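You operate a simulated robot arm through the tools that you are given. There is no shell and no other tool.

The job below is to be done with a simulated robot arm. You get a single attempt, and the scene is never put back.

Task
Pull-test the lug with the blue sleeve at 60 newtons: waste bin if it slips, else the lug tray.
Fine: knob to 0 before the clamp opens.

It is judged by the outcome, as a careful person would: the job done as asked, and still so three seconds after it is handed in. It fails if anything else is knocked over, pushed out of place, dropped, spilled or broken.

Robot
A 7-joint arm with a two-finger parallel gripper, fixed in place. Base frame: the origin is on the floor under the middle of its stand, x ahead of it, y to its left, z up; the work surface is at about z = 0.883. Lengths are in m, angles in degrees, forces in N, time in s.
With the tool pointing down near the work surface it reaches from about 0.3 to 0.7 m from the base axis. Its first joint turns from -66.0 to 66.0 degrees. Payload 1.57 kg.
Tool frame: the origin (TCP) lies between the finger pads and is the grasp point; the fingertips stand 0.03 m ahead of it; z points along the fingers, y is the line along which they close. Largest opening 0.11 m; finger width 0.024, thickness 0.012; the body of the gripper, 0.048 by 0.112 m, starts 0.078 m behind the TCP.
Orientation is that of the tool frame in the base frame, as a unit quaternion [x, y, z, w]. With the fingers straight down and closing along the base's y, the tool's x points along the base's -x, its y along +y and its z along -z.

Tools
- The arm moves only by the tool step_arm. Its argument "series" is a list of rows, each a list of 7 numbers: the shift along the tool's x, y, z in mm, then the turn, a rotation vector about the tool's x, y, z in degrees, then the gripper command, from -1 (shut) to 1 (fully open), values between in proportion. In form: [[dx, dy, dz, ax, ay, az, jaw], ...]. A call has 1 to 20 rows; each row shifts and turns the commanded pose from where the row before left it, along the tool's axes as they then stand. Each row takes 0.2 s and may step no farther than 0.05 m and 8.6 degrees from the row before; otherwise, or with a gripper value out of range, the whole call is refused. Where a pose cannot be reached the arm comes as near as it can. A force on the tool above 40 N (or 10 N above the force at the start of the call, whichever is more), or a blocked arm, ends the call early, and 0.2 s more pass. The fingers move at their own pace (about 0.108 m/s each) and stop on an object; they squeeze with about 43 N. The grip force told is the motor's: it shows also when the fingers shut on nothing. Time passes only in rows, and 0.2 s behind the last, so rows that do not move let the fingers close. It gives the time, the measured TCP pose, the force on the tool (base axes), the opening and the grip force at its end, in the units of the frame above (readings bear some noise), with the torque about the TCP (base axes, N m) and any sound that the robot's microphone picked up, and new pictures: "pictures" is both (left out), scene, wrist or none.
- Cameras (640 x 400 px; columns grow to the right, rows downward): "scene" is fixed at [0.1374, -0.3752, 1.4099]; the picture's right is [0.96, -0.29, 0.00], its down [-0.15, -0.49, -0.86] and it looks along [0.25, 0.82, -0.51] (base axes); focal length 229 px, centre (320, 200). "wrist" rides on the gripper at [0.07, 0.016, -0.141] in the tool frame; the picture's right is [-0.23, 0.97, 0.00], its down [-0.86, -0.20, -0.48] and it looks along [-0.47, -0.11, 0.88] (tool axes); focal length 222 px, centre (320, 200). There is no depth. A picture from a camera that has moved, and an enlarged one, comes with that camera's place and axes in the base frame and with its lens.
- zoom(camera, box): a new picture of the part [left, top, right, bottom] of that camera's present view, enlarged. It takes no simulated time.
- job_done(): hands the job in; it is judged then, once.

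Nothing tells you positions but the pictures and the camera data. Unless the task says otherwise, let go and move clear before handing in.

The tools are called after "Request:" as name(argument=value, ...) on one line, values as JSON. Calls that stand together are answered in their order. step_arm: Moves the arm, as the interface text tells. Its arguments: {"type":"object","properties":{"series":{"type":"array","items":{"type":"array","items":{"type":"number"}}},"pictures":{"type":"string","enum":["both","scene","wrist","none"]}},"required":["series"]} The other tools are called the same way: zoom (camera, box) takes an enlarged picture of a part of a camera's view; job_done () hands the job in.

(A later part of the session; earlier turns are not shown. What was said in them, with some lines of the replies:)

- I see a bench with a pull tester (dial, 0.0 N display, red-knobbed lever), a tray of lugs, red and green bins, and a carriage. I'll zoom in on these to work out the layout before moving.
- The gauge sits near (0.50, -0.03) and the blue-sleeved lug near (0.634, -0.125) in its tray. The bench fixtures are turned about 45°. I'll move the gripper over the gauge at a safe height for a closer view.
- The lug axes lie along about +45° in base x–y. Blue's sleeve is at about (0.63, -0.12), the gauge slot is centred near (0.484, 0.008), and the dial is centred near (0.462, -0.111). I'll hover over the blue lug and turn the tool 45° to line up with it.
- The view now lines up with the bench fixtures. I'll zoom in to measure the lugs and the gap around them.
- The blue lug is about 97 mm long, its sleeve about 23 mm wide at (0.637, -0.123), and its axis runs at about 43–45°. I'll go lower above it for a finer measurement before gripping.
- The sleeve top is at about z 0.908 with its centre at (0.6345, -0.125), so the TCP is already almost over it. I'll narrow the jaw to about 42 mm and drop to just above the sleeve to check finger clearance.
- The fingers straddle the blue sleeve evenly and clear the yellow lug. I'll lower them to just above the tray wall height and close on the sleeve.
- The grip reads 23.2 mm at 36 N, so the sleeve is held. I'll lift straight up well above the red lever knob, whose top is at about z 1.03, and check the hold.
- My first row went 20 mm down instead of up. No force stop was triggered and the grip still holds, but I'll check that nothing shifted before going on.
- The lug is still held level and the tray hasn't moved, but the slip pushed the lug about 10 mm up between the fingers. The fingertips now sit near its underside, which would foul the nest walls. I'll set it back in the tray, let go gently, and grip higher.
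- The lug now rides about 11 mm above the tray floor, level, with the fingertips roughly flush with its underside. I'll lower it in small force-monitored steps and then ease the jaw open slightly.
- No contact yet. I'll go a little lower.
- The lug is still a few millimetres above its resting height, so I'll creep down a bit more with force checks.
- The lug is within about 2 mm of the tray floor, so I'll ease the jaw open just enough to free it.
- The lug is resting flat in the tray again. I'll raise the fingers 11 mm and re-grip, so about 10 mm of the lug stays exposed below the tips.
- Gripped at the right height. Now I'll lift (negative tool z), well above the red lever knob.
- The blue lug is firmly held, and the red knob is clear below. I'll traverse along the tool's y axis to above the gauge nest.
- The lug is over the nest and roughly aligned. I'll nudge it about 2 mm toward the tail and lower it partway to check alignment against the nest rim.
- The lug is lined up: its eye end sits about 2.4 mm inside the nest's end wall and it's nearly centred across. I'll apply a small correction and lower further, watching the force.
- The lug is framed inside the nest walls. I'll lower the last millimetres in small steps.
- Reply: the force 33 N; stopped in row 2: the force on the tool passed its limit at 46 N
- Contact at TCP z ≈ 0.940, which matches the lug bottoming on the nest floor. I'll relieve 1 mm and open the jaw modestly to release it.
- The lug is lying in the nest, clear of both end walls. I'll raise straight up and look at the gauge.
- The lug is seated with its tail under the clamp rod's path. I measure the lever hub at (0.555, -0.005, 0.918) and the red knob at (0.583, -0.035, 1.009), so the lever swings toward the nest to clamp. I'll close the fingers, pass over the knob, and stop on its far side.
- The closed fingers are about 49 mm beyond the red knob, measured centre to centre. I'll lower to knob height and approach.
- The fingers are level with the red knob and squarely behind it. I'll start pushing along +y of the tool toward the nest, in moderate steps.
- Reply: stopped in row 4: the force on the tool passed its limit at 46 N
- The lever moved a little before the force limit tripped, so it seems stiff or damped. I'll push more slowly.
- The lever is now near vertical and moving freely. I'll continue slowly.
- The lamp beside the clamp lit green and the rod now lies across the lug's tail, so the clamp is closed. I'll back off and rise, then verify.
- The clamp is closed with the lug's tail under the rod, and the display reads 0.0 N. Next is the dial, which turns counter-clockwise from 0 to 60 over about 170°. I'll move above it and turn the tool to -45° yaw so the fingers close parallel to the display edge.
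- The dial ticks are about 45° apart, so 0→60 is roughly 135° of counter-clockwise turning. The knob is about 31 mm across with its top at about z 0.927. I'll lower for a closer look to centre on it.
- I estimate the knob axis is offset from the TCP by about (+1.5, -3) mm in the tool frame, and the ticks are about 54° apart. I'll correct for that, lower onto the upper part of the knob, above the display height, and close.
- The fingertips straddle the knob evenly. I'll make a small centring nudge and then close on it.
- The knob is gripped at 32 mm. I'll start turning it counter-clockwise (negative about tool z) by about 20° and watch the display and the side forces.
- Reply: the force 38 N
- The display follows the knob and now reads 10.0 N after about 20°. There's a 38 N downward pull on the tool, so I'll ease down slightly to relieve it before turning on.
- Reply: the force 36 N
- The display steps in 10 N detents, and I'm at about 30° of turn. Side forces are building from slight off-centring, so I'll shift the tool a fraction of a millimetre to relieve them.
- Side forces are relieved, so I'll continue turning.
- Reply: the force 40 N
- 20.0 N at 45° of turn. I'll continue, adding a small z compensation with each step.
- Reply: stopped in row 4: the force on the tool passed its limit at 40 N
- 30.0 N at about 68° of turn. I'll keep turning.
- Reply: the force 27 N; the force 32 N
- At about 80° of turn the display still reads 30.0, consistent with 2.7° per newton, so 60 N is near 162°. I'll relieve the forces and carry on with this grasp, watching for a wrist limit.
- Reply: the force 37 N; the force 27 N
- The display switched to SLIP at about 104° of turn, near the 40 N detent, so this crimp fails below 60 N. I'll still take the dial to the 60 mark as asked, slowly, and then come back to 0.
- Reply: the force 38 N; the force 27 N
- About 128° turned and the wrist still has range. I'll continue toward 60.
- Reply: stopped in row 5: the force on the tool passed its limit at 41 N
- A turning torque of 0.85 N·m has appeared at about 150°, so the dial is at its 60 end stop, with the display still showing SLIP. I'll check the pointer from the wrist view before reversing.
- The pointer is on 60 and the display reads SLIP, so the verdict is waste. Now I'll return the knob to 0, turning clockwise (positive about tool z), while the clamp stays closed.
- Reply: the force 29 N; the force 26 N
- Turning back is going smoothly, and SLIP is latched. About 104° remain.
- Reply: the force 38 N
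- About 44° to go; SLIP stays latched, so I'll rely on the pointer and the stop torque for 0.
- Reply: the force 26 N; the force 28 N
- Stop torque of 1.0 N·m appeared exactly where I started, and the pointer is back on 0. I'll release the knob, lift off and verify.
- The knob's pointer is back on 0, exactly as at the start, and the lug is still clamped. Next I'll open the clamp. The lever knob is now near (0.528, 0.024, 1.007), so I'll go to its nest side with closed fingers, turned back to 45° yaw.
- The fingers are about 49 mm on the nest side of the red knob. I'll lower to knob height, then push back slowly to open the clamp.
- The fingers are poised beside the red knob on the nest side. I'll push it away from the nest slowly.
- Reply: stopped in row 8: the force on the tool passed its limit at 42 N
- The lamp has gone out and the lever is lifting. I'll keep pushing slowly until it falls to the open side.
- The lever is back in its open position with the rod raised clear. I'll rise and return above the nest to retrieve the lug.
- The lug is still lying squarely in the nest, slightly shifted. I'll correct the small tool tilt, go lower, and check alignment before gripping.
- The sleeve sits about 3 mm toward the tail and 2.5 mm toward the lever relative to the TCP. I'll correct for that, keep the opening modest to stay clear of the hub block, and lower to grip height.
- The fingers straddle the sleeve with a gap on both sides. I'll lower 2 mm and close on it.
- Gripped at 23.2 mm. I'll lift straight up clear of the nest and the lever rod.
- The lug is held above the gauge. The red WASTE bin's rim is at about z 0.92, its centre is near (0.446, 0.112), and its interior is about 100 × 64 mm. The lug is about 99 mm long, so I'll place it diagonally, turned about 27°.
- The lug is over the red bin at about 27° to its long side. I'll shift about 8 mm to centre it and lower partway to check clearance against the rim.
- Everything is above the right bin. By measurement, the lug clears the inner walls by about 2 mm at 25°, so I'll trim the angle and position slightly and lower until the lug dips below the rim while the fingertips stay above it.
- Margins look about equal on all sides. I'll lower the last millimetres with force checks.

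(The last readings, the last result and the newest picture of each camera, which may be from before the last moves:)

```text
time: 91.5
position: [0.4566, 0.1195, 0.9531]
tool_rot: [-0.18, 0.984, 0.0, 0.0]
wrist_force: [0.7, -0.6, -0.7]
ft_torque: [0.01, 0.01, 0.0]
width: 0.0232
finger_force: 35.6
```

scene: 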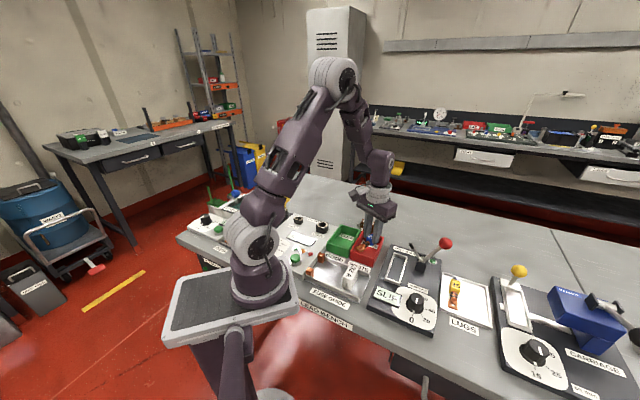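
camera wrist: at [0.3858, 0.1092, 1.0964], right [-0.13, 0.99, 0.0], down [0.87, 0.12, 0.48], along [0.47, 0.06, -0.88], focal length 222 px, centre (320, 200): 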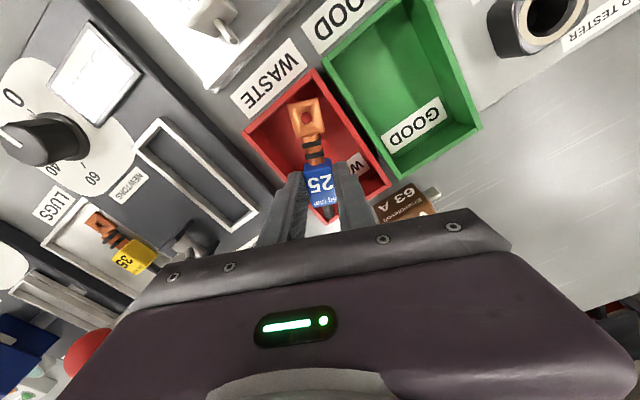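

The lug is a few millimetres below the rim with no contact and the fingertips just above it. I'll release it into the waste bin.

Request:
step_arm(series=[[0, 0, 0, 0, 0, 0, -0.4], [0, 0, 0, 0, 0, 0, -0.4], [0, 0, 0, 0, 0, 0, -0.4]], pictures="both")

Request:
zoom(camera="wrist", box=[220, 50, 420, 220])

Request:
zoom(camera="scene", box=[335, 210, 405, 280])

```text
time: 92.3
position: [0.4572, 0.1203, 0.9536]
tool_rot: [-0.18, 0.984, 0.0, 0.0]
wrist_force: [-0.3, 0.5, 0.4]
ft_torque: [0.01, 0.02, 0.03]
width: 0.0331
finger_force: 0.0
camera wrist: at [0.3865, 0.1093, 1.0929], right [-0.13, 0.99, 0.0], down [0.87, 0.12, 0.48], along [0.47, 0.06, -0.88], focal length 222 px, centre (320, 200)
```

scene: 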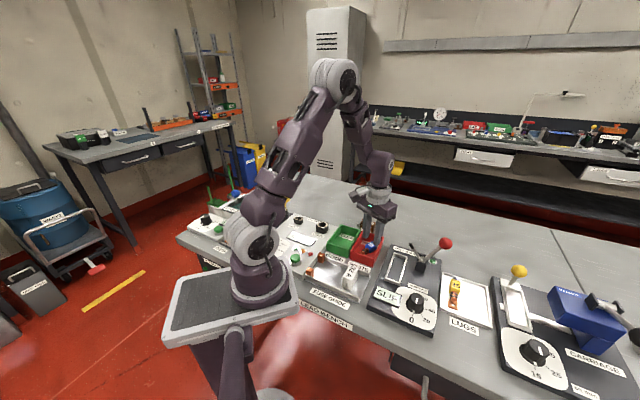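
wrist: 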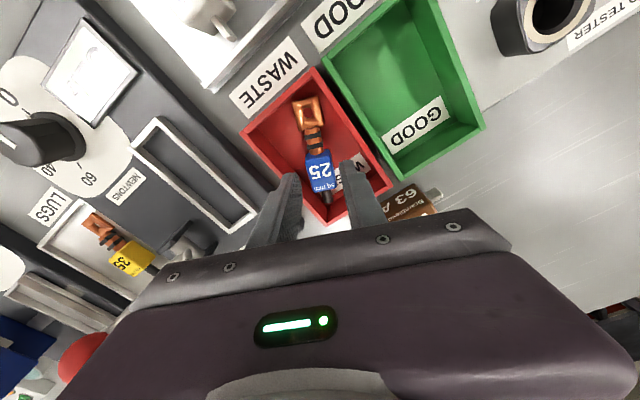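

```text
2.35 times, centred on (320, 135) of wrist
camera zoom: at [0.3865, 0.1093, 1.0929], right [-0.13, 0.99, 0.0], down [0.87, 0.12, 0.48], along [0.47, 0.06, -0.88], focal length 523 px, centre (320, 353)
```

zoom: 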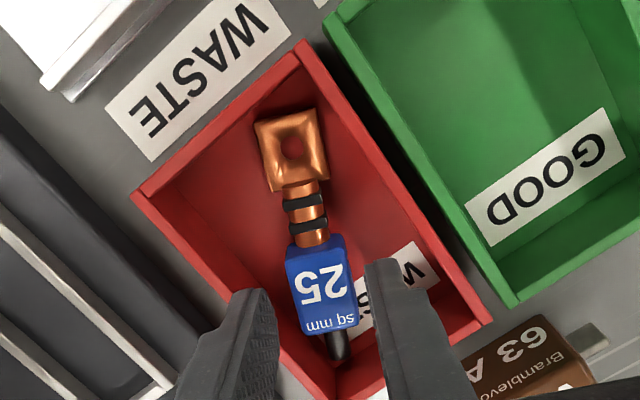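

```text
5.71 times, centred on (370, 245) of scene
camera zoom: at [0.1374, -0.3752, 1.4099], right [0.96, -0.29, 0.0], down [-0.15, -0.49, -0.86], along [0.25, 0.82, -0.51], focal length 1310 px, centre (34, -57)
```

zoom: 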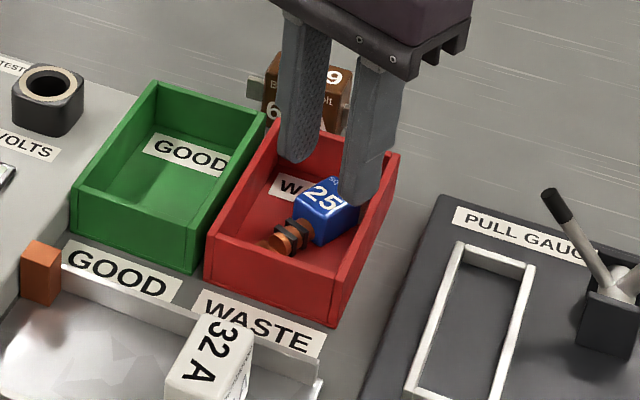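

The blue lug is lying inside the red WASTE bin. I'll raise the gripper clear and do a final check of everything.

Request:
step_arm(series=[[0, 0, -20, 0, 0, 0, -0.4], [0, 0, -40, 0, 0, 0, -0.4], [0, 0, -45, 0, 0, 0, -0.4], [0, 0, -45, 0, 0, 0, -0.4], [0, 0, -45, 0, 0, 0, -0.4], [0, 0, 0, 0, 0, 0, -0.4]], pictures="both")

Request:
zoom(camera="wrist", box=[140, 30, 440, 230])

Request:
zoom(camera="scene", box=[310, 200, 520, 350])

Request:
zoom(camera="scene", box=[370, 240, 450, 340])

```text
time: 93.7
position: [0.4586, 0.1206, 1.148]
tool_rot: [-0.179, 0.984, 0.0, 0.0]
wrist_force: [-0.5, 0.4, -0.1]
ft_torque: [-0.05, 0.02, 0.03]
width: 0.0332
finger_force: 0.1
camera wrist: at [0.3885, 0.1104, 1.2883], right [-0.13, 0.99, 0.0], down [0.87, 0.12, 0.48], along [0.47, 0.06, -0.88], focal length 222 px, centre (320, 200)
```

scene: 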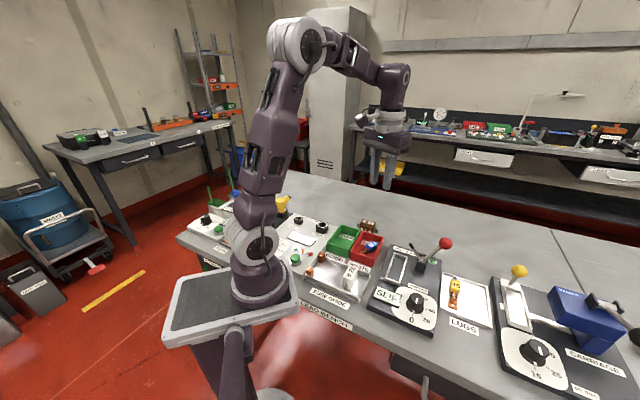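
wrist: 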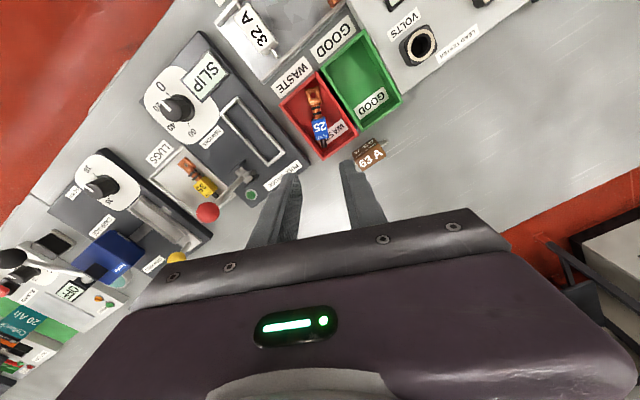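

```text
2.00 times, centred on (290, 130) of wrist
camera zoom: at [0.3885, 0.1104, 1.2883], right [-0.13, 0.99, 0.0], down [0.87, 0.12, 0.48], along [0.47, 0.06, -0.88], focal length 444 px, centre (380, 340)
```

zoom: 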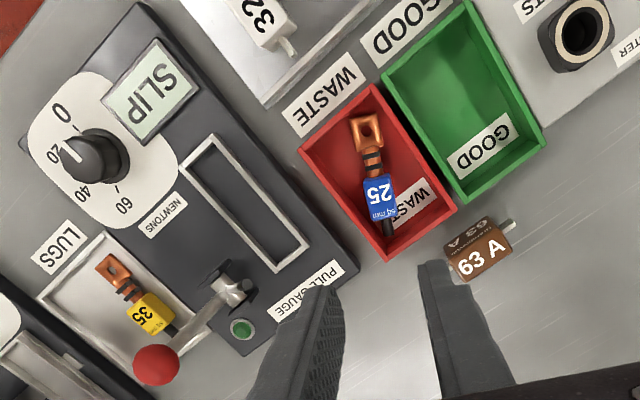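

```text
2.67 times, centred on (415, 275) of scene
camera zoom: at [0.1374, -0.3752, 1.4099], right [0.96, -0.29, 0.0], down [-0.15, -0.49, -0.86], along [0.25, 0.82, -0.51], focal length 611 px, centre (67, 0)
```

zoom: 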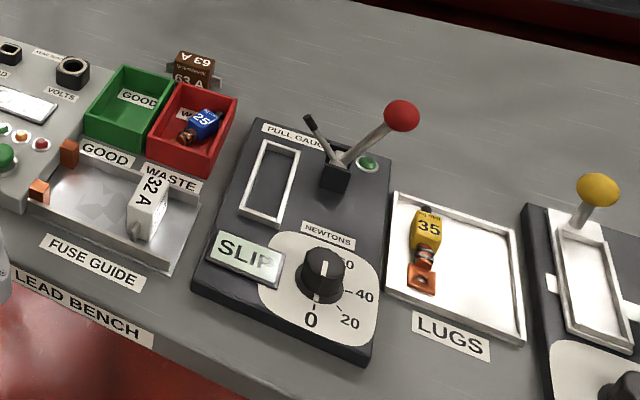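

```text
4.00 times, centred on (410, 290) of scene
camera zoom: at [0.1374, -0.3752, 1.4099], right [0.96, -0.29, 0.0], down [-0.15, -0.49, -0.86], along [0.25, 0.82, -0.51], focal length 917 px, centre (-40, -160)
```

zoom: 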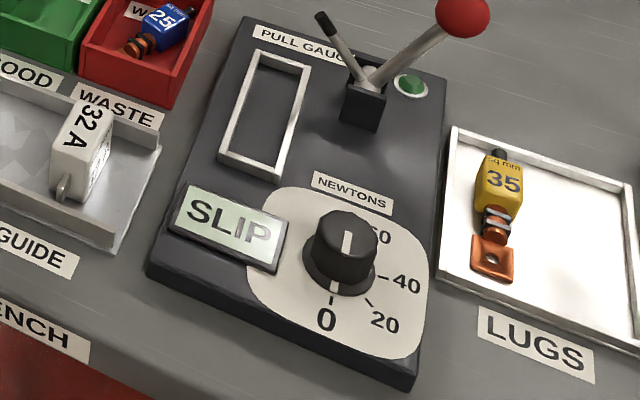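

The blue lug is at rest in the red WASTE bin. The dial is back at 0, the clamp is open and the nest is empty. The yellow lug, the trays and the other items haven't moved, and the gripper is clear, so I'm handing in.

Request:
job_done()

```text
The job is handed in.
```

The blue-sleeved lug failed the pull test, so I put it in the red WASTE bin. The gauge first showed SLIP near the 40 N mark. I still turned the dial up to 60 N, and the display stayed on SLIP.

I turned the knob back to 0 while the clamp was still closed, and only then opened the clamp. The SLIP message was still on the display when I handed in.

**A mistake on the first pick-up:** I moved the gripper down instead of up, which pushed the lug higher between the fingers. I set it back in the tray and gripped it again before testing. No force limit tripped and nothing else moved.

The yellow lug is still in its tray, and the other items I could see looked undisturbed in the last pictures.
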